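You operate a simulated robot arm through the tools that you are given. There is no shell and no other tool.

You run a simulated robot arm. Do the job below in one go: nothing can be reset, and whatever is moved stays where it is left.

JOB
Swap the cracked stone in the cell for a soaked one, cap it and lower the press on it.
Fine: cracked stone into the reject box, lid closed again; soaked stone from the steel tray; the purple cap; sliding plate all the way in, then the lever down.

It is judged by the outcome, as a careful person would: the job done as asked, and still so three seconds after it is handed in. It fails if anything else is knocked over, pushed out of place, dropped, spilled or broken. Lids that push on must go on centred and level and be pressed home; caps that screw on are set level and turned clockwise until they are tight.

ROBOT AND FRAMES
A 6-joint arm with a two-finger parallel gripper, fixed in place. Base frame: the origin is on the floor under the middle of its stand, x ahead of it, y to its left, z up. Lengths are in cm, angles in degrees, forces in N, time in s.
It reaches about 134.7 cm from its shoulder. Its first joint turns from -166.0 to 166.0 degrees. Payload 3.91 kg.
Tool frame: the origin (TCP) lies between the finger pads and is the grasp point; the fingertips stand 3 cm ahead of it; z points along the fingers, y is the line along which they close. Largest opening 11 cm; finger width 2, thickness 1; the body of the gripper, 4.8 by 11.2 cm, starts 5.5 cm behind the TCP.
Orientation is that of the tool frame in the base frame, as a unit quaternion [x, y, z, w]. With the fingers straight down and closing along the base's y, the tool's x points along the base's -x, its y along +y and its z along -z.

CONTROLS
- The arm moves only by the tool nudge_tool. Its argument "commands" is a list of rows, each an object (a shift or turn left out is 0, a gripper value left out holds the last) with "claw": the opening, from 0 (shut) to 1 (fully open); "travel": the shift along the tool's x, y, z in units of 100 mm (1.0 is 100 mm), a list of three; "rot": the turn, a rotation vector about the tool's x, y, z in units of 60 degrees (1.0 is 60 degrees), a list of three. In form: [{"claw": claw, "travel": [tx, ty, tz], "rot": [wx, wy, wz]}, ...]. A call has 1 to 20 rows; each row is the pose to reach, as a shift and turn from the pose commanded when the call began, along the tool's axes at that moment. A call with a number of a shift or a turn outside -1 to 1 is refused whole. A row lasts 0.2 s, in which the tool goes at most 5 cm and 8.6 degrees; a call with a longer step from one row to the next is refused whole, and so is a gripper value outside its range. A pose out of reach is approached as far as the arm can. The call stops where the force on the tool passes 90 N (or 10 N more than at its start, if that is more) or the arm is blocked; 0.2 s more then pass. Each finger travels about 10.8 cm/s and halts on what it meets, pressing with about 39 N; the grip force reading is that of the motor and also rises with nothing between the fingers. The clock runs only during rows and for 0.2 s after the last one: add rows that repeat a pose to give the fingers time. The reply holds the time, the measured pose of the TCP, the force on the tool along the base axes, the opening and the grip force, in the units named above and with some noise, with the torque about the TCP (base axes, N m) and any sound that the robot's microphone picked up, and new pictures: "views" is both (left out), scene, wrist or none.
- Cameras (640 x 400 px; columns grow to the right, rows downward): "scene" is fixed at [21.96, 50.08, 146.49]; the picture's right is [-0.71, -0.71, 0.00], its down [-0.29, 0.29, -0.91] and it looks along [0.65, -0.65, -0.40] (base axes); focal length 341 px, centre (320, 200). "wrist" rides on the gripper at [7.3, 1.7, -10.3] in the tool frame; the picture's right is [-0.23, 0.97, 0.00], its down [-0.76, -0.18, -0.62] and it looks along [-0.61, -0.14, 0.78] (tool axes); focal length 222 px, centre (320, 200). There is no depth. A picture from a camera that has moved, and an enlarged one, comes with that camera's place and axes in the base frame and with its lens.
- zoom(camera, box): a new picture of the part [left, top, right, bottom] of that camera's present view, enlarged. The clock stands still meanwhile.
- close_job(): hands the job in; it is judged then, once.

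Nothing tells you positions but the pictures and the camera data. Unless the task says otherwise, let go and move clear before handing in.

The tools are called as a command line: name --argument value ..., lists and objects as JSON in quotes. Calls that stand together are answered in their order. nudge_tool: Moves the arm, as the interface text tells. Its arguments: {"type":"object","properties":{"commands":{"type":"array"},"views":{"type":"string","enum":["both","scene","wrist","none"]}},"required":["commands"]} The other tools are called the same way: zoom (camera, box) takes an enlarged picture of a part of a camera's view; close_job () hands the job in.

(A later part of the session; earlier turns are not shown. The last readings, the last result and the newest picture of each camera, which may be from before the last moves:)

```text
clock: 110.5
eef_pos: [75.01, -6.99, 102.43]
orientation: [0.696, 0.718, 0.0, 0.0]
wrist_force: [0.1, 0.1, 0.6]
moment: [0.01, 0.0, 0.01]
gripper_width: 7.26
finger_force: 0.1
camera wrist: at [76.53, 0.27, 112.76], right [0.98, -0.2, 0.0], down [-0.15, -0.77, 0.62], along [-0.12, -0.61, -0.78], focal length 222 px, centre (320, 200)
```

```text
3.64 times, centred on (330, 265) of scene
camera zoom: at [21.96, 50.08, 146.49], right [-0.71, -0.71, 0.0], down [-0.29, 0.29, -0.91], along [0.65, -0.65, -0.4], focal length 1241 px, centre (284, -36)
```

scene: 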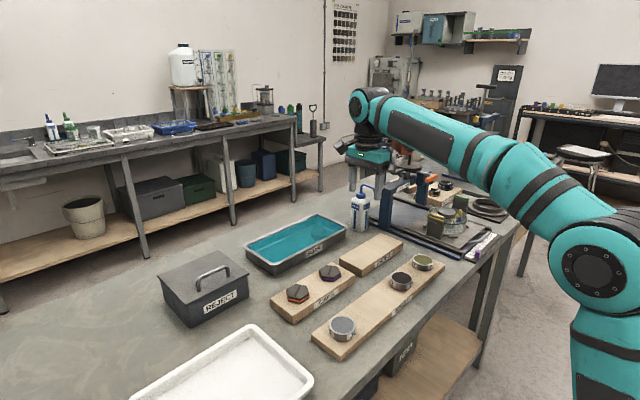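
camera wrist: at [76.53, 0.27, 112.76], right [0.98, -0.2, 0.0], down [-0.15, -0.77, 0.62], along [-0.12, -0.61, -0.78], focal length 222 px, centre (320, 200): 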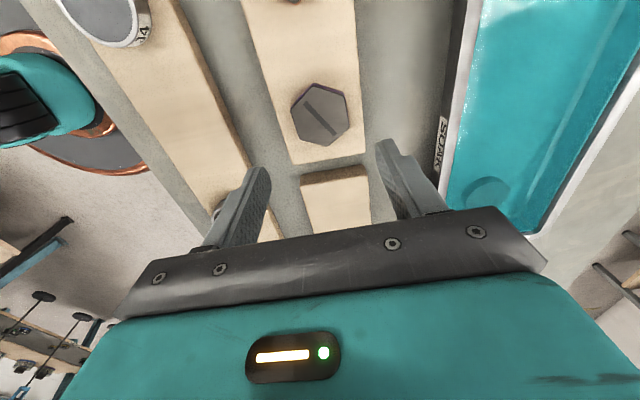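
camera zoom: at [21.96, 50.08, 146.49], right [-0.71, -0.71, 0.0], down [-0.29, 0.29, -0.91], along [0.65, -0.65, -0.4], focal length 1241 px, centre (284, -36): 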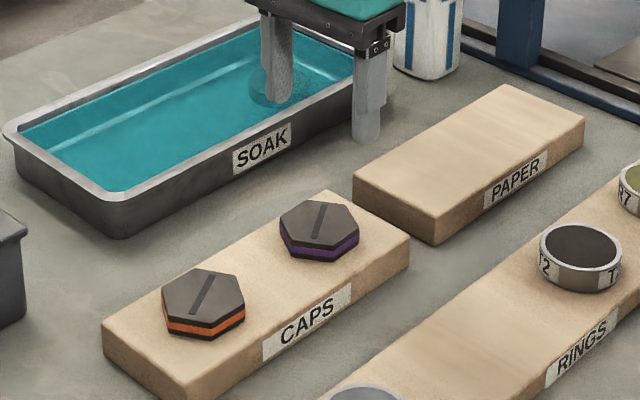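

nudge_tool --commands '[{"claw": 0.64, "travel": [-0.005, 0.012, 0.3]}, {"travel": [-0.01, 0.012, 0.6]}, {"travel": [-0.01, 0.012, 0.84]}, {"travel": [-0.01, 0.012, 0.84]}]' --views "wrist"

zoom --camera "wrist" --box '[220, 50, 420, 230]'

zoom --camera "scene" --box '[290, 230, 370, 300]'

```text
clock: 111.5
eef_pos: [75.2, -7.25, 94.11]
orientation: [0.697, 0.717, 0.001, 0.0]
wrist_force: [-0.4, 0.4, 0.2]
moment: [0.0, 0.01, 0.01]
gripper_width: 7.03
finger_force: 0.0
camera wrist: at [76.61, 0.15, 104.4], right [0.98, -0.2, 0.0], down [-0.15, -0.77, 0.62], along [-0.12, -0.61, -0.78], focal length 222 px, centre (320, 200)
```

wrist: 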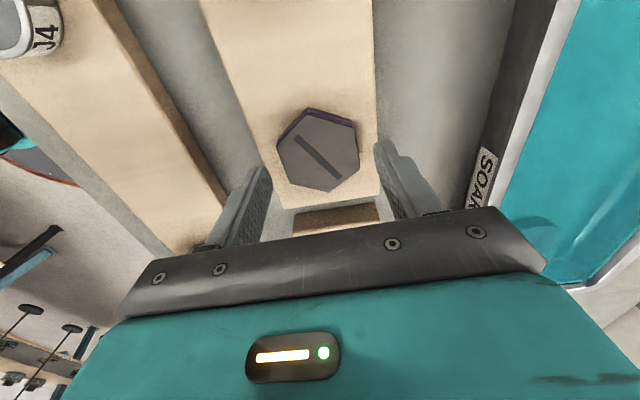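

```text
2.22 times, centred on (320, 140) of wrist
camera zoom: at [76.61, 0.15, 104.4], right [0.98, -0.2, 0.0], down [-0.15, -0.77, 0.62], along [-0.12, -0.61, -0.78], focal length 494 px, centre (320, 333)
```

zoom: 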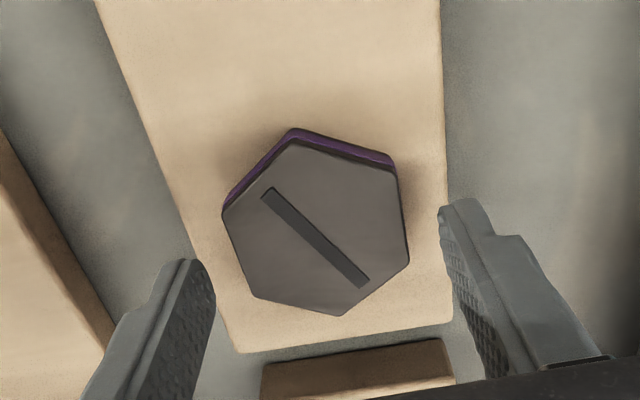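

```text
5.71 times, centred on (330, 265) of scene
camera zoom: at [21.96, 50.08, 146.49], right [-0.71, -0.71, 0.0], down [-0.29, 0.29, -0.91], along [0.65, -0.65, -0.4], focal length 1950 px, centre (263, -171)
```

zoom: 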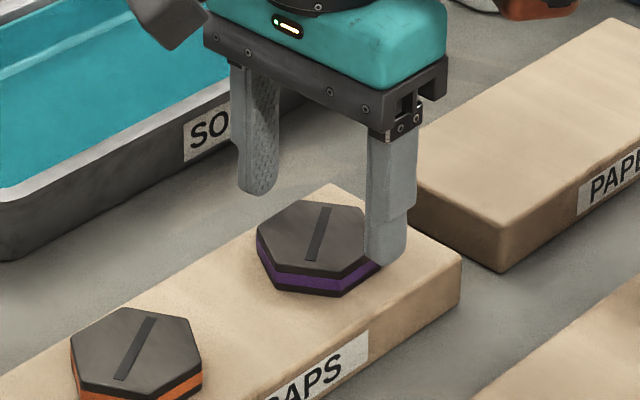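

nudge_tool --commands '[{"claw": 0.64, "travel": [0.01, 0, 0.1]}, {"travel": [0.01, 0, 0.18]}, {"travel": [0.01, 0, 0.22]}]' --views "none"

zoom --camera "scene" --box '[290, 230, 370, 300]'

zoom --camera "wrist" --box '[220, 60, 420, 240]'

```text
clock: 112.3
eef_pos: [75.12, -7.04, 92.05]
orientation: [0.696, 0.718, 0.001, 0.0]
wrist_force: [0.2, 0.1, 10.5]
moment: [-0.1, 0.42, -0.04]
gripper_width: 7.02
finger_force: 0.1
```

```text
5.71 times, centred on (330, 265) of scene
camera zoom: at [21.96, 50.08, 146.49], right [-0.71, -0.71, 0.0], down [-0.29, 0.29, -0.91], along [0.65, -0.65, -0.4], focal length 1950 px, centre (263, -171)
```

zoom: 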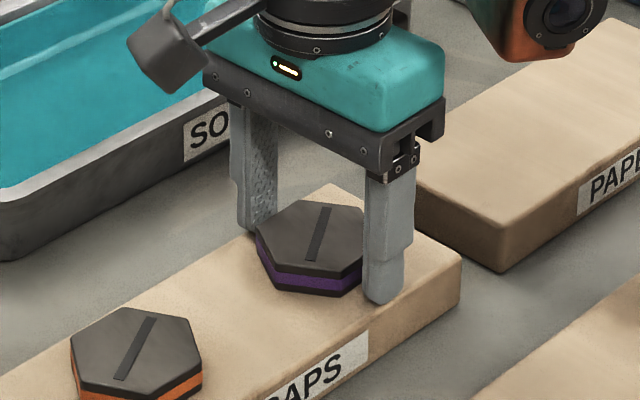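

```text
2.22 times, centred on (320, 150) of wrist
camera zoom: at [76.56, 0.26, 102.3], right [0.98, -0.2, 0.0], down [-0.16, -0.77, 0.62], along [-0.12, -0.61, -0.78], focal length 494 px, centre (320, 311)
```

zoom: 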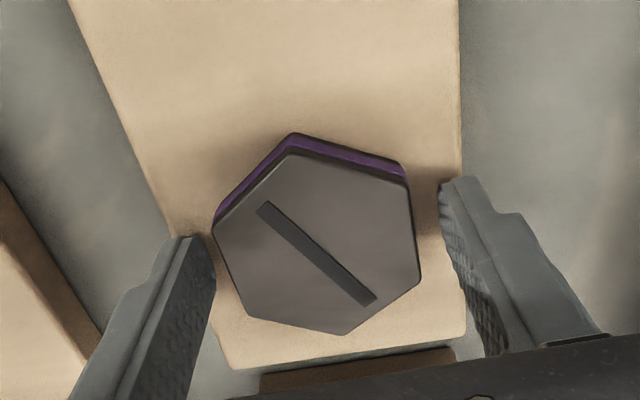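

nudge_tool --commands '[{"claw": 0.64, "travel": [0, 0, -0.05]}, {"claw": 0.6, "travel": [0, 0, -0.05]}, {"claw": 0.5, "travel": [0, 0, -0.05]}, {"claw": 0.4, "travel": [0, 0, -0.05]}, {"claw": 0.3, "travel": [0, 0, -0.05]}, {"claw": 0.3, "travel": [0, 0, -0.05]}]' --views "wrist"

zoom --camera "wrist" --box '[220, 60, 420, 240]'

zoom --camera "scene" --box '[290, 230, 370, 300]'

```text
clock: 113.7
eef_pos: [74.99, -7.0, 92.37]
orientation: [0.697, 0.717, 0.0, -0.001]
wrist_force: [-1.3, -0.2, -0.7]
moment: [0.01, 0.0, -0.02]
gripper_width: 5.35
finger_force: 38.7
camera wrist: at [76.6, 0.28, 102.69], right [0.98, -0.2, 0.0], down [-0.15, -0.77, 0.62], along [-0.12, -0.61, -0.78], focal length 222 px, centre (320, 200)
```

wrist: 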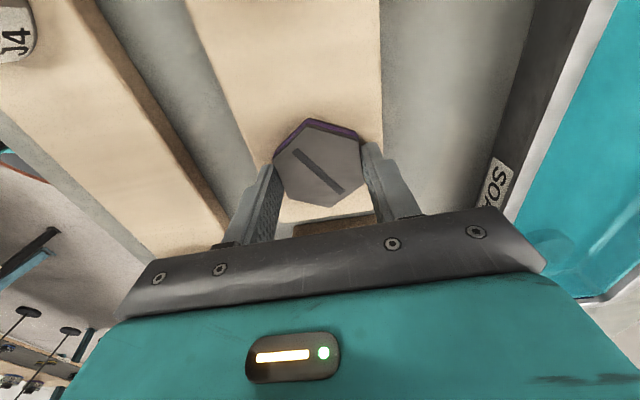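

```text
2.22 times, centred on (320, 150) of wrist
camera zoom: at [76.6, 0.28, 102.69], right [0.98, -0.2, 0.0], down [-0.15, -0.77, 0.62], along [-0.12, -0.61, -0.78], focal length 494 px, centre (320, 311)
```

zoom: 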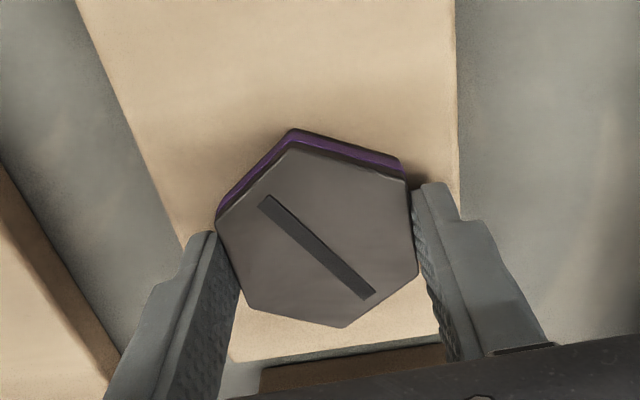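

```text
5.71 times, centred on (330, 265) of scene
camera zoom: at [21.96, 50.08, 146.49], right [-0.71, -0.71, 0.0], down [-0.29, 0.29, -0.91], along [0.65, -0.65, -0.4], focal length 1950 px, centre (263, -171)
```

zoom: 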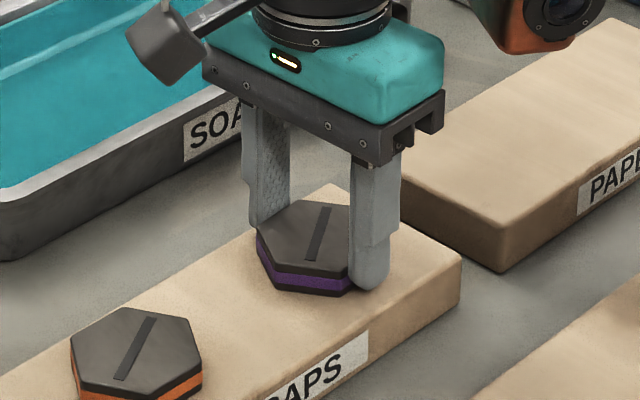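

The purple cap is gripped across its flats. I'll lift it and carry it to the cell.

nudge_tool --commands '[{"claw": 0.3, "travel": [0, 0, -0.2]}, {"travel": [0, 0, -0.5]}, {"travel": [0, 0, -0.8]}, {"travel": [0, 0, -1.0]}]' --views "wrist"

nudge_tool --commands '[{"claw": 0.3, "travel": [-0.2, -0.05, -0.4]}, {"travel": [-0.5, -0.1, -0.8]}, {"travel": [-0.8, -0.15, -1.0]}, {"travel": [-1.0, -0.21, -1.0]}]' --views "none"

nudge_tool --commands '[{"claw": 0.3, "travel": [-0.33, -0.07, 0]}, {"travel": [-0.67, -0.14, 0]}, {"travel": [-1.0, -0.21, 0]}]' --views "none"

nudge_tool --commands '[{"claw": 0.3, "travel": [-0.33, -0.07, 0]}, {"travel": [-0.67, -0.14, 0]}, {"travel": [-1.0, -0.21, 0]}]' --views "none"

nudge_tool --commands '[{"claw": 0.3, "travel": [-0.33, -0.07, 0]}, {"travel": [-0.67, -0.14, 0]}, {"travel": [-1.0, -0.21, 0]}]' --views "both"

```text
clock: 114.7
eef_pos: [75.24, -7.12, 102.33]
orientation: [0.697, 0.717, 0.0, -0.001]
wrist_force: [-0.2, -0.3, -3.0]
moment: [0.02, 0.01, -0.02]
gripper_width: 5.34
finger_force: 39.3
camera wrist: at [76.61, 0.27, 112.61], right [0.98, -0.2, 0.0], down [-0.15, -0.77, 0.62], along [-0.12, -0.61, -0.78], focal length 222 px, centre (320, 200)
```

wrist: 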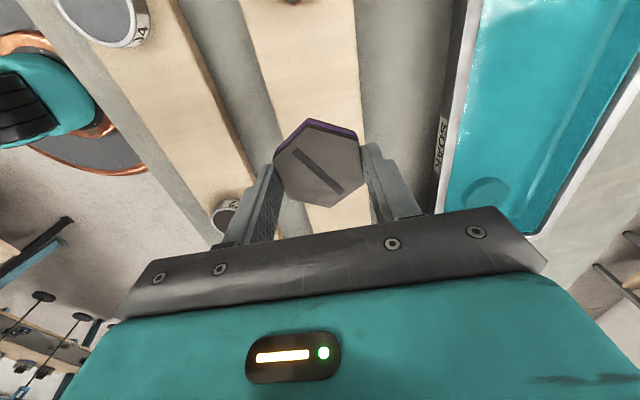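

```text
refused: row 2 steps farther than a row can; nothing moved
```

```text
clock: 115.5
eef_pos: [73.43, -17.15, 102.49]
orientation: [0.697, 0.717, 0.001, -0.001]
wrist_force: [0.1, 0.3, -3.9]
moment: [0.0, 0.0, -0.01]
gripper_width: 5.36
finger_force: 39.0
```

```text
clock: 116.3
eef_pos: [71.67, -27.07, 102.35]
orientation: [0.696, 0.718, 0.001, 0.0]
wrist_force: [-0.5, -0.7, -2.4]
moment: [0.01, 0.0, 0.01]
gripper_width: 5.39
finger_force: 39.5
```

```text
clock: 117.1
eef_pos: [69.86, -37.23, 102.47]
orientation: [0.697, 0.717, 0.001, -0.002]
wrist_force: [-0.5, 0.6, -2.9]
moment: [-0.03, 0.0, 0.01]
gripper_width: 5.33
finger_force: 38.7
camera wrist: at [71.27, -29.95, 112.68], right [0.98, -0.2, 0.0], down [-0.15, -0.77, 0.62], along [-0.12, -0.61, -0.78], focal length 222 px, centre (320, 200)
```

scene: 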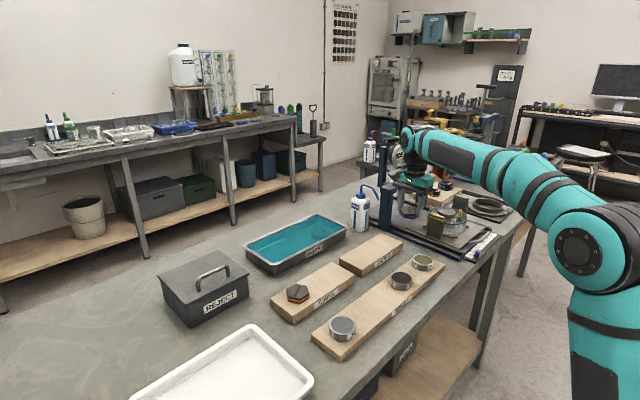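
wrist: 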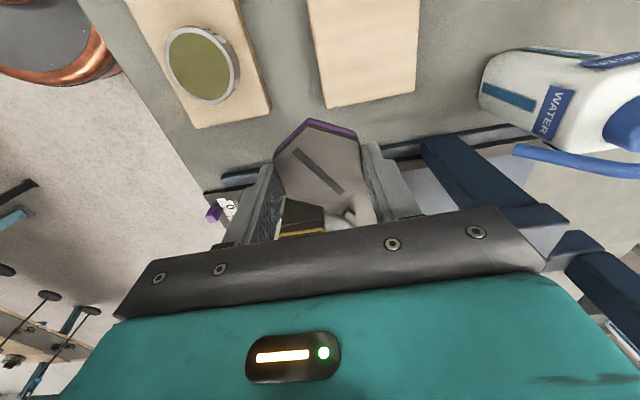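

One call in that batch was refused for a step that was too long. The transit at the lower height was still clear of everything. I'll raise now before going over the cell.

nudge_tool --commands '[{"claw": 0.3, "travel": [0, -0.05, -0.4]}, {"travel": [-0.1, -0.12, -0.8]}, {"travel": [-0.3, -0.18, -1.0]}]' --views "none"

nudge_tool --commands '[{"claw": 0.3, "travel": [-0.33, -0.06, 0]}, {"travel": [-0.67, -0.12, 0]}, {"travel": [-1.0, -0.16, 0]}]' --views "none"

nudge_tool --commands '[{"claw": 0.3, "travel": [-0.3, 0, 0]}, {"travel": [-0.67, 0, 0]}, {"travel": [-0.67, 0, 0]}]' --views "wrist"

zoom --camera "wrist" --box '[240, 0, 420, 150]'

zoom --camera "wrist" --box '[230, 80, 410, 230]'

```text
clock: 117.9
eef_pos: [68.06, -40.25, 112.25]
orientation: [0.696, 0.718, 0.0, -0.001]
wrist_force: [0.7, 0.7, -2.9]
moment: [0.02, -0.03, -0.01]
gripper_width: 5.35
finger_force: 38.8
```

```text
clock: 118.7
eef_pos: [66.65, -50.47, 112.25]
orientation: [0.698, 0.716, 0.001, -0.001]
wrist_force: [-0.6, 0.7, -2.4]
moment: [-0.06, 0.02, -0.01]
gripper_width: 5.36
finger_force: 39.1
```

```text
clock: 119.5
eef_pos: [66.91, -57.11, 112.32]
orientation: [0.697, 0.717, 0.002, -0.001]
wrist_force: [0.4, -0.4, -3.1]
moment: [0.05, -0.02, 0.0]
gripper_width: 5.35
finger_force: 39.1
camera wrist: at [68.44, -49.74, 122.58], right [0.98, -0.2, 0.0], down [-0.15, -0.77, 0.62], along [-0.12, -0.61, -0.78], focal length 222 px, centre (320, 200)
```

wrist: 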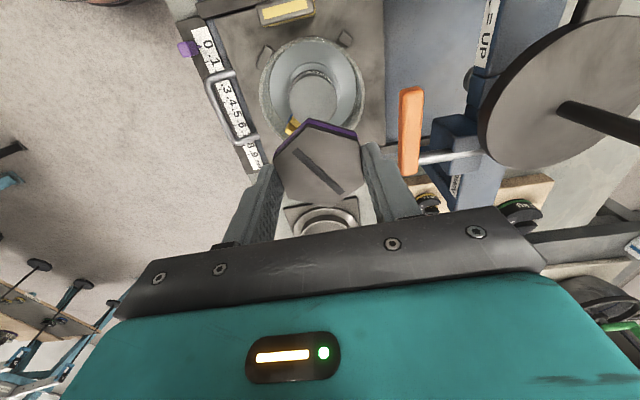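

```text
2.67 times, centred on (330, 75) of wrist
camera zoom: at [68.44, -49.74, 122.58], right [0.98, -0.2, 0.0], down [-0.15, -0.77, 0.62], along [-0.12, -0.61, -0.78], focal length 592 px, centre (293, 533)
```

zoom: 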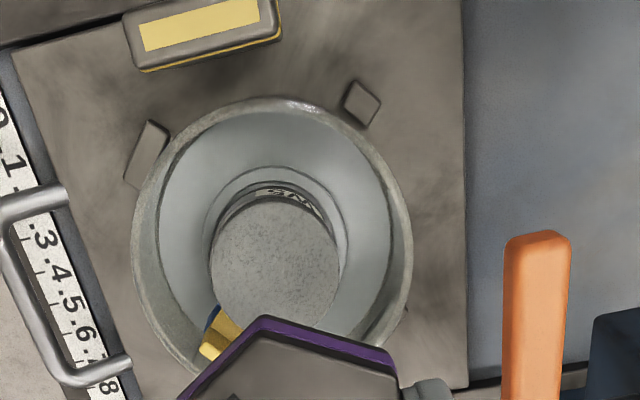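

```text
2.67 times, centred on (320, 155) of wrist
camera zoom: at [68.44, -49.74, 122.58], right [0.98, -0.2, 0.0], down [-0.15, -0.77, 0.62], along [-0.12, -0.61, -0.78], focal length 592 px, centre (320, 320)
```

zoom: 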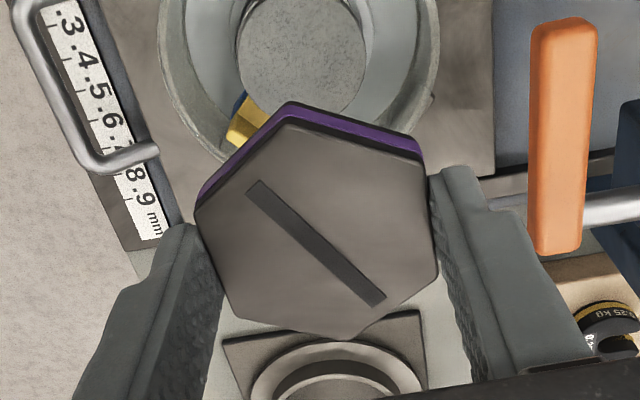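

nudge_tool --commands '[{"claw": 0.3, "travel": [0.012, -0.088, 0.2]}, {"travel": [0.012, -0.088, 0.5]}, {"travel": [0.012, -0.088, 0.8]}, {"travel": [0.012, -0.088, 0.95]}]' --views "both"

zoom --camera "wrist" --box '[230, 30, 410, 210]'

zoom --camera "scene" --box '[420, 170, 500, 240]'

```text
clock: 120.5
eef_pos: [66.14, -56.92, 102.78]
orientation: [0.697, 0.717, 0.001, -0.001]
wrist_force: [0.0, 0.6, -2.6]
moment: [0.03, 0.02, 0.01]
gripper_width: 5.36
finger_force: 39.0
camera wrist: at [67.52, -49.63, 113.1], right [0.98, -0.2, 0.0], down [-0.15, -0.77, 0.62], along [-0.12, -0.61, -0.78], focal length 222 px, centre (320, 200)
```

scene: 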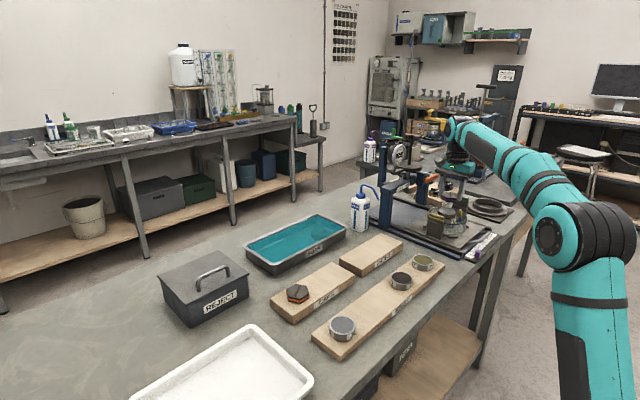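
wrist: 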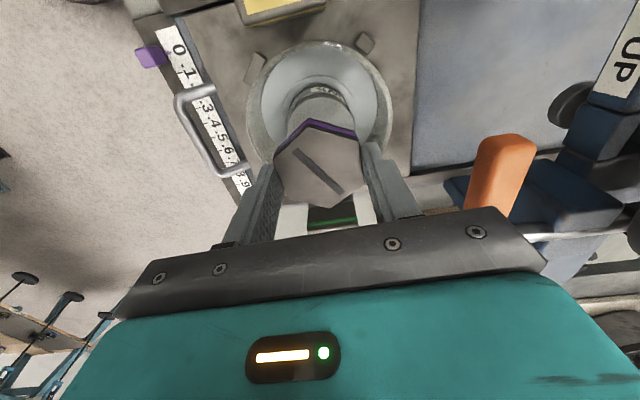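

```text
2.22 times, centred on (320, 120) of wrist
camera zoom: at [67.52, -49.63, 113.1], right [0.98, -0.2, 0.0], down [-0.15, -0.77, 0.62], along [-0.12, -0.61, -0.78], focal length 494 px, centre (320, 378)
```

zoom: 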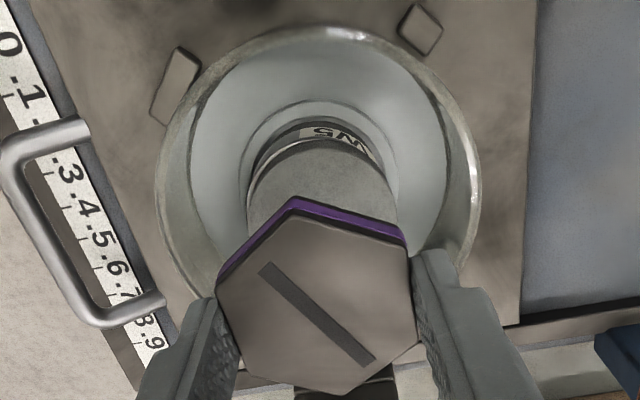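

```text
5.71 times, centred on (460, 205) of scene
camera zoom: at [21.96, 50.08, 146.49], right [-0.71, -0.71, 0.0], down [-0.29, 0.29, -0.91], along [0.65, -0.65, -0.4], focal length 1950 px, centre (-480, 171)
```

zoom: 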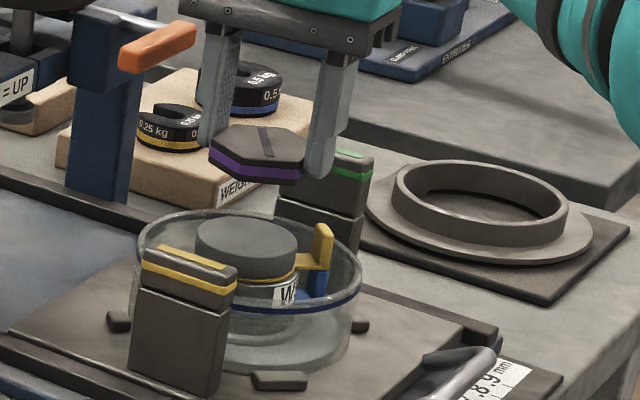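

nudge_tool --commands '[{"claw": 0.3, "travel": [0, 0, 0.15]}, {"travel": [0, 0, 0.3]}, {"travel": [0, 0, 0.42]}, {"travel": [0, 0, 0.42]}]' --views "none"

zoom --camera "scene" --box '[432, 190, 482, 230]'

zoom --camera "wrist" --box '[240, 60, 400, 230]'

```text
clock: 121.5
eef_pos: [65.98, -56.92, 98.64]
orientation: [0.696, 0.718, 0.0, -0.001]
wrist_force: [0.0, -0.8, -2.9]
moment: [-0.01, -0.01, 0.02]
gripper_width: 5.37
finger_force: 39.2
```

```text
10.00 times, centred on (457, 210) of scene
camera zoom: at [21.96, 50.08, 146.49], right [-0.71, -0.71, 0.0], down [-0.29, 0.29, -0.91], along [0.65, -0.65, -0.4], focal length 3413 px, centre (-1050, 100)
```

zoom: 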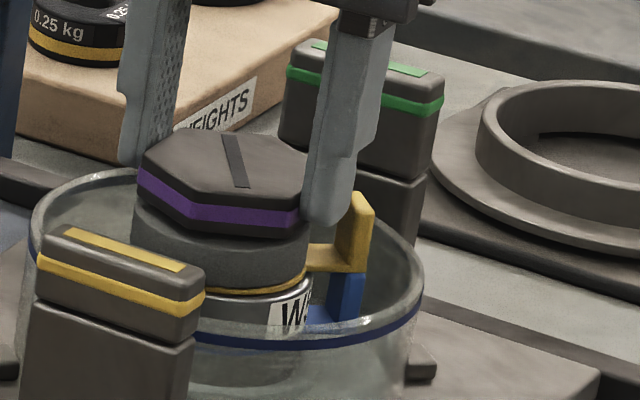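

```text
2.35 times, centred on (320, 145) of wrist
camera zoom: at [67.51, -49.57, 108.91], right [0.98, -0.2, 0.0], down [-0.15, -0.77, 0.62], along [-0.12, -0.61, -0.78], focal length 523 px, centre (320, 329)
```

zoom: 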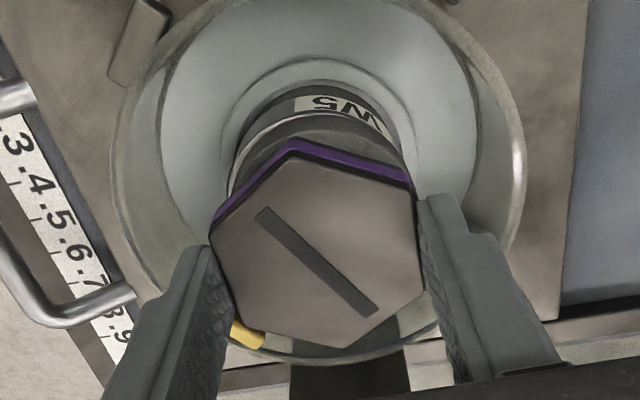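

nudge_tool --commands '[{"claw": 0.3, "travel": [0, 0, 0.025]}, {"travel": [0, 0, 0.045]}]' --views "none"

nudge_tool --commands '[{"claw": 0.3, "travel": [0, 0, 0.01]}, {"travel": [0, 0, 0.015]}]' --views "none"

```text
clock: 122.1
eef_pos: [65.99, -56.93, 98.14]
orientation: [0.696, 0.718, 0.0, 0.0]
wrist_force: [0.3, -0.6, 2.4]
moment: [-0.14, 0.1, 0.01]
gripper_width: 5.34
finger_force: 39.1
```

```text
clock: 122.7
eef_pos: [65.97, -56.94, 98.16]
orientation: [0.697, 0.717, 0.001, 0.001]
wrist_force: [-0.3, -0.4, 15.8]
moment: [-0.32, 0.31, 0.02]
gripper_width: 5.37
finger_force: 38.9
```

zoom --camera "scene" --box '[440, 202, 470, 224]'

zoom --camera "scene" --box '[450, 208, 468, 222]'

```text
16.00 times, centred on (455, 213) of scene
camera zoom: at [21.96, 50.08, 146.49], right [-0.71, -0.71, 0.0], down [-0.29, 0.29, -0.91], along [0.65, -0.65, -0.4], focal length 5462 px, centre (-1840, -8)
```

zoom: 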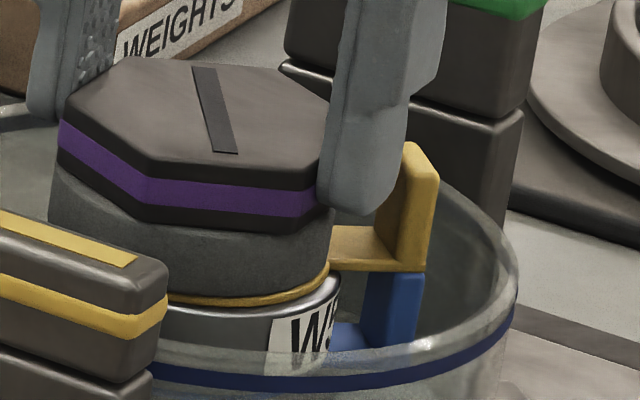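

```text
16.00 times, centred on (459, 215) of scene
camera zoom: at [21.96, 50.08, 146.49], right [-0.71, -0.71, 0.0], down [-0.29, 0.29, -0.91], along [0.65, -0.65, -0.4], focal length 5462 px, centre (-1904, -40)
```

zoom: 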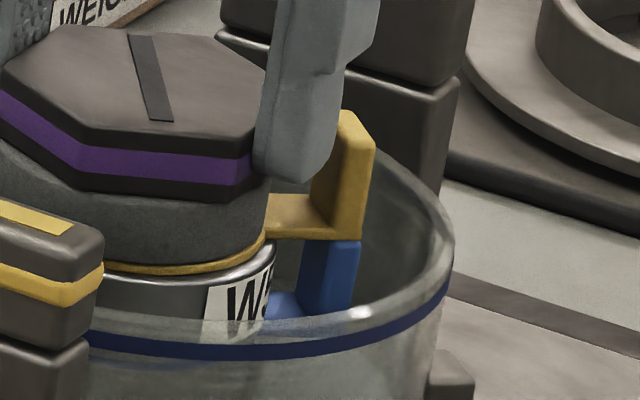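

The cap rests level and centred on the stone. I'll release it.

nudge_tool --commands '[{"claw": 0.3, "travel": [0, 0, -0.008]}, {"claw": 0.5, "travel": [0, 0, -0.012]}, {"claw": 0.55, "travel": [0, 0, -0.012]}, {"claw": 0.6, "travel": [0, 0, -0.012]}]' --views "wrist"

zoom --camera "scene" --box '[440, 202, 470, 224]'

zoom --camera "wrist" --box '[240, 60, 400, 230]'

```text
clock: 123.7
eef_pos: [66.08, -56.89, 98.16]
orientation: [0.697, 0.717, 0.001, -0.001]
wrist_force: [0.8, -0.7, -0.3]
moment: [0.02, 0.01, 0.0]
gripper_width: 6.62
finger_force: 0.0
camera wrist: at [67.5, -49.59, 108.4], right [0.98, -0.2, 0.0], down [-0.15, -0.77, 0.62], along [-0.12, -0.61, -0.78], focal length 222 px, centre (320, 200)
```

wrist: 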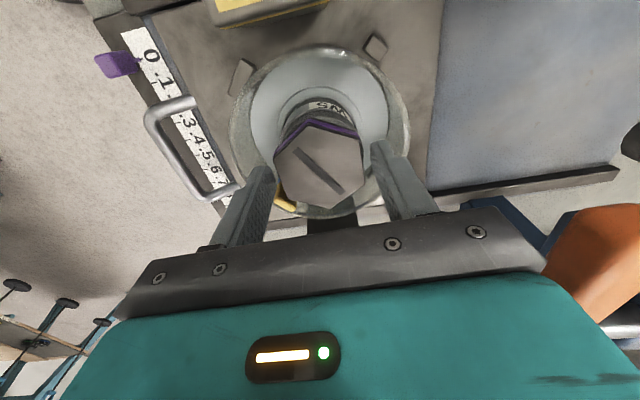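

```text
16.00 times, centred on (455, 213) of scene
camera zoom: at [21.96, 50.08, 146.49], right [-0.71, -0.71, 0.0], down [-0.29, 0.29, -0.91], along [0.65, -0.65, -0.4], focal length 5462 px, centre (-1840, -8)
```

zoom: 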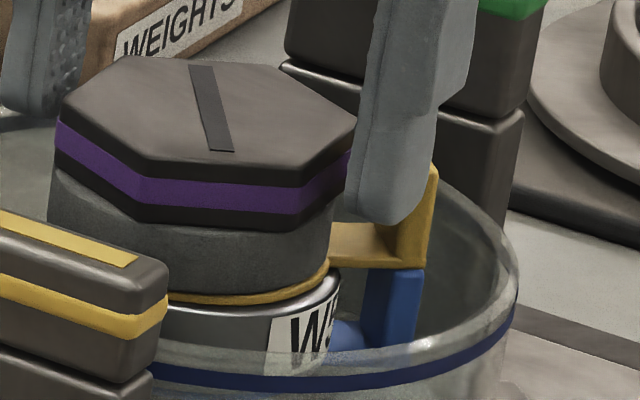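

```text
2.35 times, centred on (320, 145) of wrist
camera zoom: at [67.5, -49.59, 108.4], right [0.98, -0.2, 0.0], down [-0.15, -0.77, 0.62], along [-0.12, -0.61, -0.78], focal length 523 px, centre (320, 329)
```

zoom: 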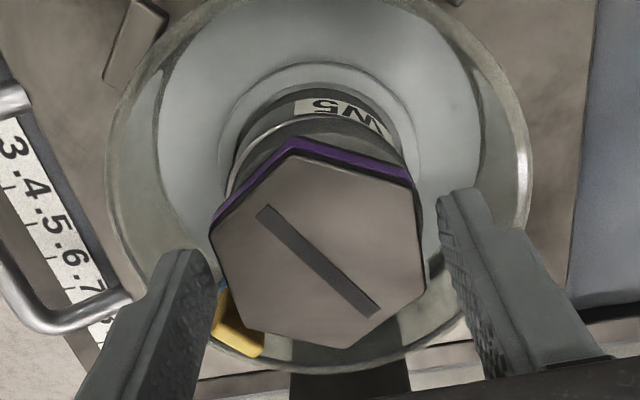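

The cap is on. I'll raise clear, then reposition the hand to push the sliding plate by its handle, with the tool tilted so the wrist box stays clear of the lever.

nudge_tool --commands '[{"claw": 0.62, "travel": [0, 0, -0.15]}, {"travel": [0, 0, -0.5]}, {"travel": [0, 0, -0.9]}, {"travel": [0, 0, -1.0]}]' --views "wrist"

nudge_tool --commands '[{"claw": 0.5, "travel": [0, -0.3, -0.3], "rot": [0, 0, -0.125]}, {"claw": 0.3, "travel": [0, -0.6, -0.5], "rot": [0, 0, -0.25]}, {"claw": 0.1, "travel": [0, -0.8, -0.5], "rot": [0, 0, -0.375]}, {"claw": 0.0, "travel": [0, -1.0, -0.5], "rot": [0, 0, -0.5]}, {"travel": [0, -1.0, -0.5], "rot": [0, 0, -0.625]}, {"travel": [0, -1.0, -0.5], "rot": [0, 0, -0.75]}, {"travel": [0, -1.0, -0.5], "rot": [0, 0, -0.875]}, {"travel": [0, -1.0, -0.5], "rot": [0, 0, -1.0]}]' --views "none"

zoom --camera "scene" --box '[390, 140, 510, 250]'

```text
clock: 124.7
eef_pos: [66.07, -56.95, 108.16]
orientation: [0.697, 0.717, 0.001, -0.001]
wrist_force: [1.1, -0.4, -1.3]
moment: [0.05, 0.02, 0.01]
gripper_width: 6.82
finger_force: 0.0
camera wrist: at [67.52, -49.67, 118.47], right [0.98, -0.2, 0.0], down [-0.15, -0.77, 0.62], along [-0.12, -0.61, -0.78], focal length 222 px, centre (320, 200)
```

wrist: 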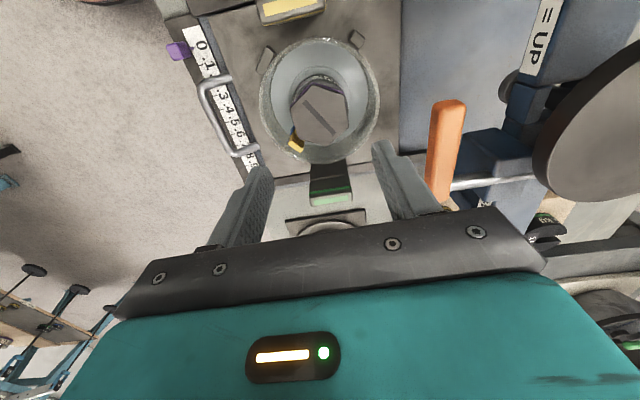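

```text
clock: 126.5
eef_pos: [56.17, -57.28, 113.16]
orientation: [0.243, 0.97, 0.0, -0.001]
wrist_force: [0.0, -0.3, 0.1]
moment: [-0.03, -0.02, 0.01]
gripper_width: 0.0
finger_force: 37.6
```

```text
3.64 times, centred on (450, 195) of scene
camera zoom: at [21.96, 50.08, 146.49], right [-0.71, -0.71, 0.0], down [-0.29, 0.29, -0.91], along [0.65, -0.65, -0.4], focal length 1241 px, centre (-153, 218)
```

zoom: 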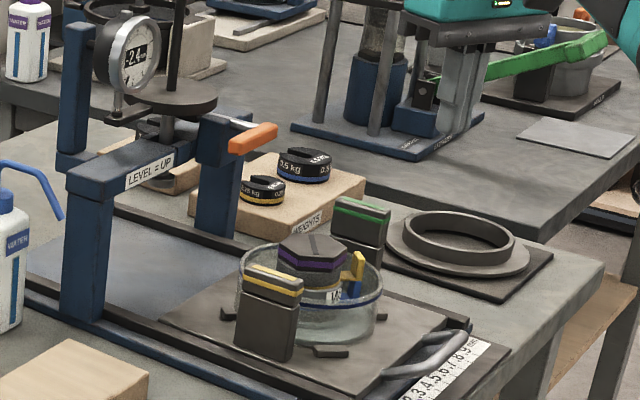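

nudge_tool --commands '[{"claw": 0.0, "travel": [0.2, -0.1, 0], "rot": [0, 0, -0.125]}, {"travel": [0.4, -0.2, 0], "rot": [0, 0, -0.25]}, {"travel": [0.6, -0.3, 0], "rot": [0, 0, -0.375]}, {"travel": [0.7, -0.378, 0], "rot": [0, 0, -0.5]}, {"travel": [0.7, -0.378, 0], "rot": [0, 0, -0.625]}, {"travel": [0.7, -0.378, 0], "rot": [0, 0, -0.75]}, {"travel": [0.7, -0.378, 0], "rot": [0, 0, -0.875]}, {"travel": [0.7, -0.378, 0], "rot": [0, 0, -0.98]}]' --views "wrist"

zoom --camera "wrist" --box '[200, 50, 440, 240]'

```text
clock: 128.3
eef_pos: [48.09, -57.25, 113.15]
orientation: [-0.264, 0.965, 0.001, 0.001]
wrist_force: [-0.1, 0.0, 0.0]
moment: [0.0, -0.03, -0.02]
gripper_width: 0.0
finger_force: 37.7
camera wrist: at [41.0, -59.46, 123.37], right [-0.3, 0.95, 0.0], down [0.75, 0.23, 0.62], along [0.59, 0.19, -0.78], focal length 222 px, centre (320, 200)
```

wrist: 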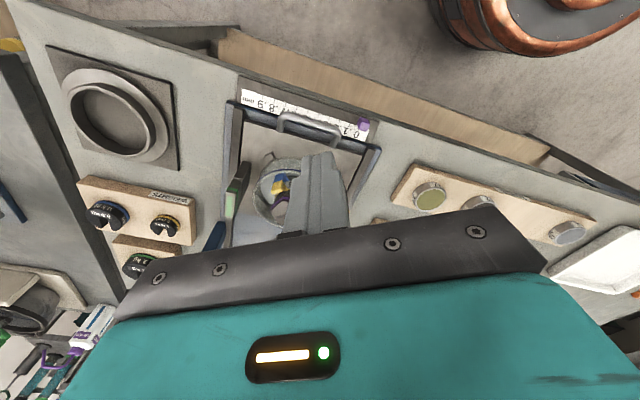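

```text
2.11 times, centred on (320, 145) of wrist
camera zoom: at [41.0, -59.46, 123.37], right [-0.3, 0.95, 0.0], down [0.75, 0.23, 0.62], along [0.59, 0.19, -0.78], focal length 468 px, centre (320, 316)
```

zoom: 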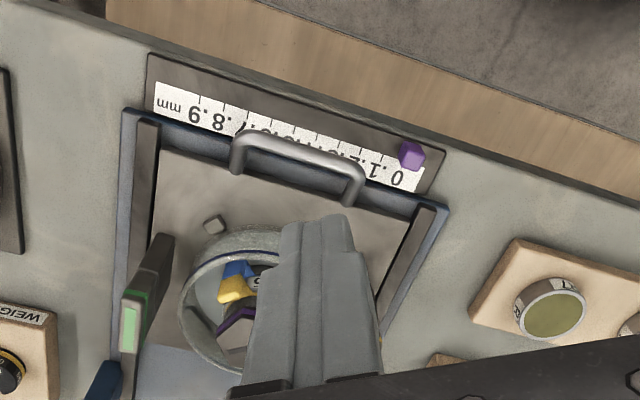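

nudge_tool --commands '[{"claw": 0.0, "travel": [0.15, 0.1, 0], "rot": [0, 0, -0.125]}, {"travel": [0.35, 0.2, 0], "rot": [0, 0, -0.25]}, {"travel": [0.55, 0.3, 0], "rot": [0, 0, -0.375]}, {"travel": [0.689, 0.407, 0], "rot": [0, 0, -0.5]}, {"travel": [0.689, 0.407, 0], "rot": [0, 0, -0.625]}, {"travel": [0.689, 0.407, 0], "rot": [0, 0, -0.75]}, {"travel": [0.689, 0.407, 0], "rot": [0, 0, -0.875]}, {"travel": [0.689, 0.407, 0], "rot": [0, 0, -0.99]}]' --views "none"

nudge_tool --commands '[{"claw": 0.1, "travel": [0, 0, 0], "rot": [0.14, 0, 0]}, {"claw": 0.2, "travel": [0, 0, 0.1], "rot": [0.28, 0, 0]}, {"claw": 0.3, "travel": [0, 0, 0.2], "rot": [0.42, 0, 0]}, {"travel": [0, 0, 0.3], "rot": [0.56, 0, 0]}, {"travel": [0, 0, 0.4], "rot": [0.7, 0, 0]}, {"travel": [0, 0, 0.5], "rot": [0.833, 0, 0]}]' --views "both"

```text
clock: 130.1
eef_pos: [39.99, -57.23, 112.99]
orientation: [-0.707, 0.707, 0.001, 0.0]
wrist_force: [-0.2, -0.2, -0.3]
moment: [-0.02, -0.02, -0.01]
gripper_width: 0.0
finger_force: 38.3
```

```text
clock: 131.5
eef_pos: [40.32, -57.2, 108.31]
orientation: [-0.637, 0.646, -0.296, 0.3]
wrist_force: [-0.4, 0.4, 0.2]
moment: [-0.02, 0.01, -0.03]
gripper_width: 3.32
finger_force: 0.1
out of reach, approached as far as the arm can: row 6
camera wrist: at [31.25, -64.36, 113.64], right [-0.63, 0.24, -0.74], down [-0.35, 0.76, 0.54], along [0.69, 0.6, -0.39], focal length 222 px, centre (320, 200)
```

scene: 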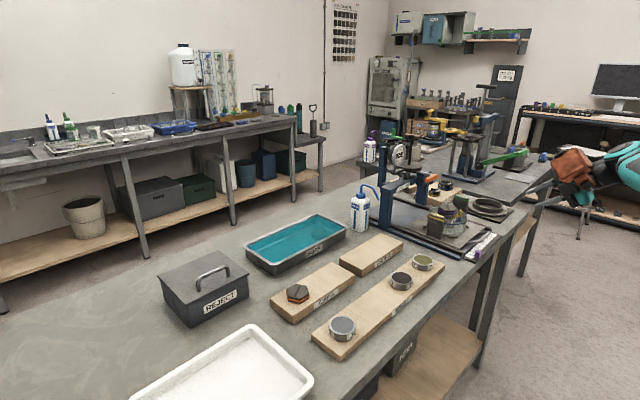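
wrist: 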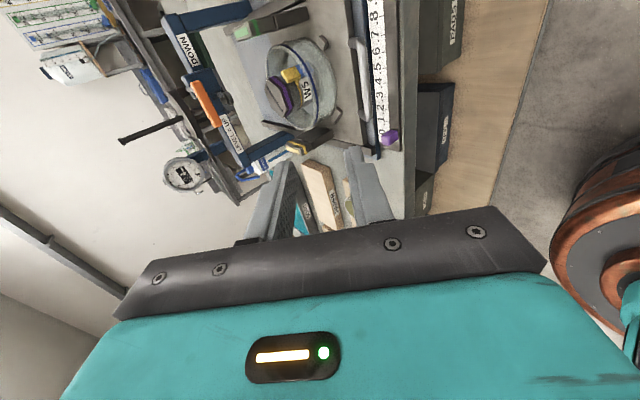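

zoom --camera "wrist" --box '[140, 0, 420, 200]'

```text
2.00 times, centred on (280, 100) of wrist
camera zoom: at [31.25, -64.36, 113.64], right [-0.63, 0.24, -0.74], down [-0.35, 0.76, 0.54], along [0.69, 0.6, -0.39], focal length 444 px, centre (400, 400)
```

zoom: 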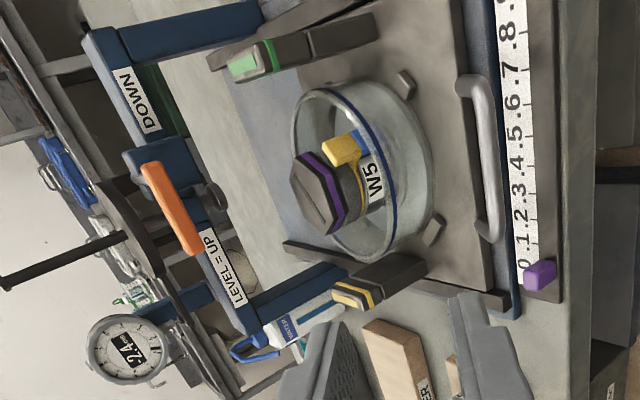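

nudge_tool --commands '[{"claw": 0.3, "travel": [0, 0.1, 0.3]}, {"travel": [0, 0.25, 0.6]}, {"travel": [0, 0.4, 0.9]}, {"travel": [0, 0.5, 1.0]}]' --views "both"

zoom --camera "scene" --box '[410, 170, 570, 290]'

zoom --camera "wrist" --box '[220, 40, 440, 240]'

```text
clock: 132.5
eef_pos: [47.01, -56.64, 100.99]
orientation: [-0.633, 0.655, -0.288, 0.295]
wrist_force: [-0.7, 0.3, 0.7]
moment: [-0.02, -0.03, -0.05]
gripper_width: 3.29
finger_force: 0.1
out of reach, approached as far as the arm can: row 1, 2, 3, 4
camera wrist: at [37.86, -63.74, 106.32], right [-0.64, 0.26, -0.72], down [-0.33, 0.76, 0.56], along [0.69, 0.6, -0.4], focal length 222 px, centre (320, 200)
```

scene: 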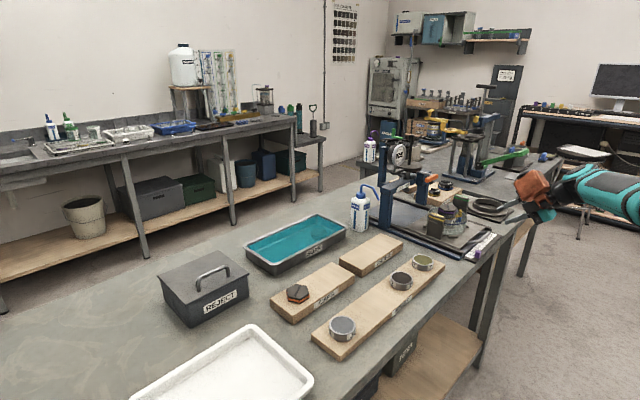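
wrist: 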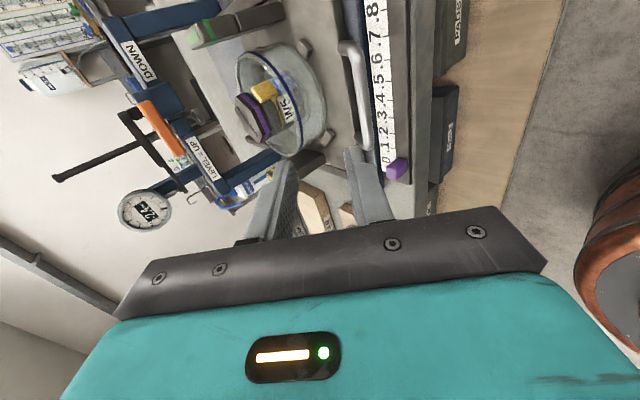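

```text
3.33 times, centred on (490, 230) of scene
camera zoom: at [21.96, 50.08, 146.49], right [-0.71, -0.71, 0.0], down [-0.29, 0.29, -0.91], along [0.65, -0.65, -0.4], focal length 1138 px, centre (-247, 100)
```

zoom: 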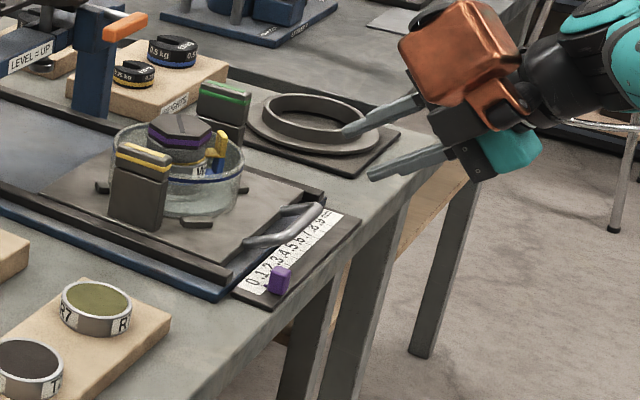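

```text
2.00 times, centred on (330, 140) of wrist
camera zoom: at [37.86, -63.74, 106.32], right [-0.64, 0.26, -0.72], down [-0.33, 0.76, 0.56], along [0.69, 0.6, -0.4], focal length 444 px, centre (300, 320)
```

zoom: 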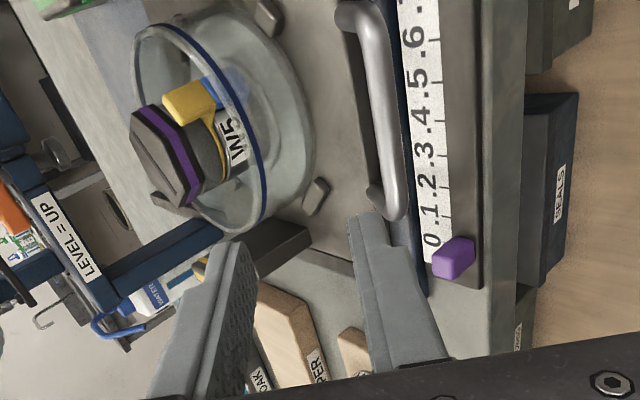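

This steep tilt runs into the arm's limits here. A vertical tool at yaw -45°, pushing the handle near y = -54, also clears the lever, so I'll switch to that.

nudge_tool --commands '[{"claw": 0.2, "travel": [0, -0.1, -0.15], "rot": [-0.14, 0, 0]}, {"claw": 0.1, "travel": [0, -0.25, -0.3], "rot": [-0.28, 0, 0]}, {"claw": 0.0, "travel": [0, -0.4, -0.5], "rot": [-0.42, 0, 0]}, {"travel": [0, -0.5, -0.65], "rot": [-0.56, 0, 0]}, {"travel": [0, -0.6, -0.8], "rot": [-0.7, 0, 0]}, {"travel": [0, -0.62, -0.81], "rot": [-0.812, 0, 0]}, {"travel": [0, -0.62, -0.81], "rot": [-0.812, 0, 0]}]' --views "none"

nudge_tool --commands '[{"claw": 0.0, "rot": [0, 0, 0.14]}, {"rot": [0, 0, 0.28]}, {"rot": [0, 0, 0.42]}, {"rot": [0, 0, 0.56]}, {"rot": [0, 0, 0.7]}, {"rot": [0, 0, 0.84]}, {"rot": [0, 0, 0.98]}]' --views "none"

nudge_tool --commands '[{"claw": 0.0, "rot": [0, 0, 0.14]}, {"rot": [0, 0, 0.28]}, {"rot": [0, 0, 0.42]}, {"rot": [0, 0, 0.56]}, {"rot": [0, 0, 0.7]}, {"rot": [0, 0, 0.84]}, {"rot": [0, 0, 0.98]}]' --views "both"

```text
clock: 134.1
eef_pos: [44.67, -56.68, 110.97]
orientation: [-0.707, 0.707, -0.006, 0.008]
wrist_force: [0.3, 0.2, -0.5]
moment: [0.0, -0.02, 0.01]
gripper_width: 0.0
finger_force: 38.0
```

```text
clock: 135.7
eef_pos: [44.64, -56.78, 111.03]
orientation: [-0.267, 0.964, -0.002, 0.012]
wrist_force: [-0.2, 0.3, -0.4]
moment: [-0.01, 0.03, -0.03]
gripper_width: 0.0
finger_force: 37.4
```

```text
clock: 137.3
eef_pos: [44.62, -56.77, 110.95]
orientation: [0.24, 0.971, 0.004, 0.01]
wrist_force: [-0.2, -0.2, 0.3]
moment: [0.03, 0.0, -0.03]
gripper_width: 0.0
finger_force: 38.1
camera wrist: at [38.78, -51.82, 121.11], right [0.66, 0.76, 0.02], down [0.58, -0.51, 0.63], along [0.49, -0.41, -0.77], focal length 222 px, centre (320, 200)
```

scene: 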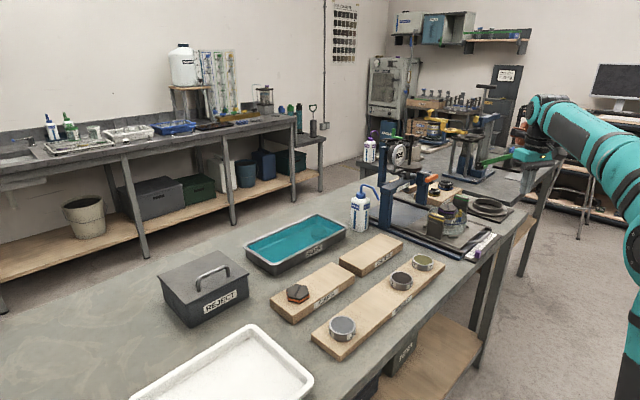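
wrist: 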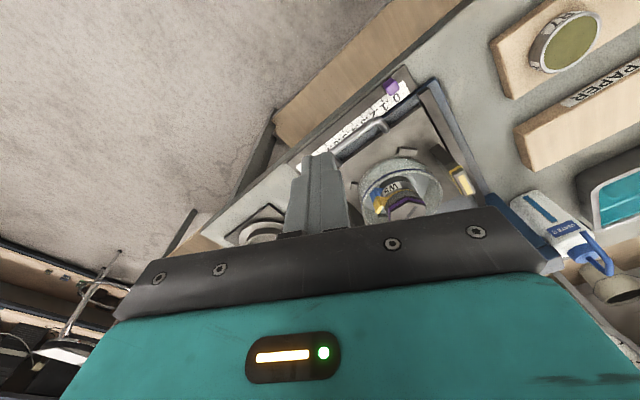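

nudge_tool --commands '[{"claw": 0.0, "travel": [-0.04, 0.13, 0.3], "rot": [0, 0, 0.14]}, {"travel": [-0.09, 0.26, 0.6], "rot": [0, 0, 0.28]}, {"travel": [-0.135, 0.388, 0.9], "rot": [0, 0, 0.287]}]' --views "none"

nudge_tool --commands '[{"claw": 0.0, "rot": [-0.08, -0.08, 0]}, {"rot": [-0.16, -0.16, 0]}, {"rot": [-0.22, -0.22, 0]}, {"rot": [-0.22, -0.22, 0]}]' --views "both"

zoom --camera "scene" --box '[420, 150, 570, 280]'

zoom --camera "wrist" --box '[240, 60, 500, 240]'

```text
clock: 138.1
eef_pos: [47.81, -53.83, 101.99]
orientation: [0.383, 0.924, 0.006, 0.01]
wrist_force: [-1.3, 0.5, -0.3]
moment: [-0.01, 0.01, 0.0]
gripper_width: 0.0
finger_force: 37.5
```

```text
clock: 139.1
eef_pos: [47.76, -53.81, 102.0]
orientation: [0.376, 0.91, 0.067, 0.16]
wrist_force: [0.5, -0.5, -0.3]
moment: [0.02, -0.01, 0.0]
gripper_width: 0.01
finger_force: 37.5
camera wrist: at [40.58, -47.51, 110.37], right [0.8, 0.53, 0.29], down [0.18, -0.67, 0.73], along [0.58, -0.53, -0.62], focal length 222 px, centre (320, 200)
```

scene: 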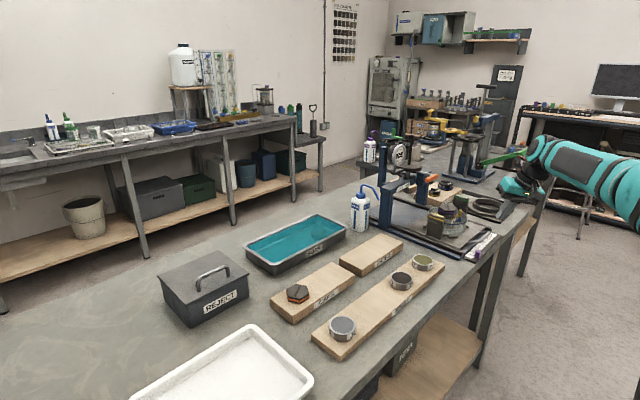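
wrist: 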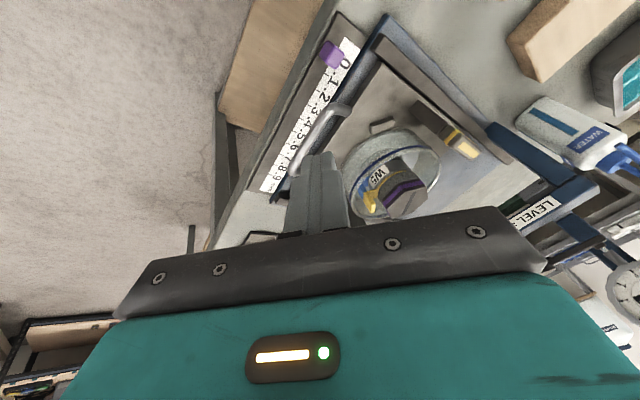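

```text
3.08 times, centred on (495, 215) of scene
camera zoom: at [21.96, 50.08, 146.49], right [-0.71, -0.71, 0.0], down [-0.29, 0.29, -0.91], along [0.65, -0.65, -0.4], focal length 1050 px, centre (-218, 154)
```

zoom: 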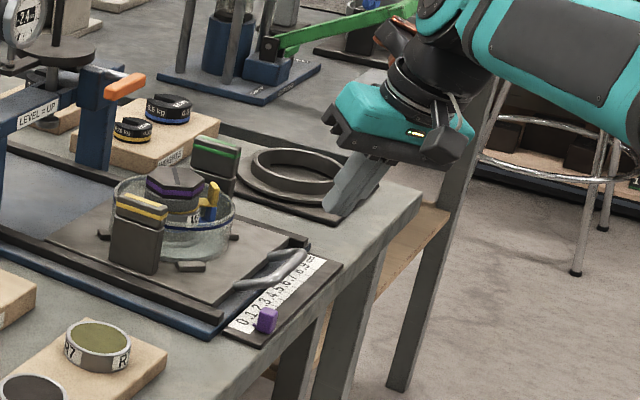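

```text
2.22 times, centred on (370, 150) of wrist
camera zoom: at [40.58, -47.51, 110.37], right [0.8, 0.53, 0.29], down [0.18, -0.67, 0.73], along [0.58, -0.53, -0.62], focal length 494 px, centre (209, 311)
```

zoom: 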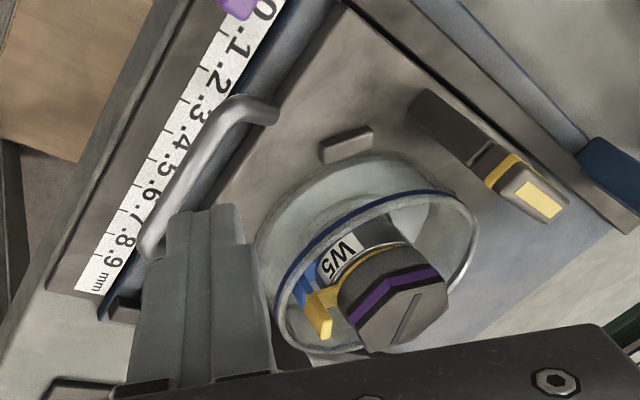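

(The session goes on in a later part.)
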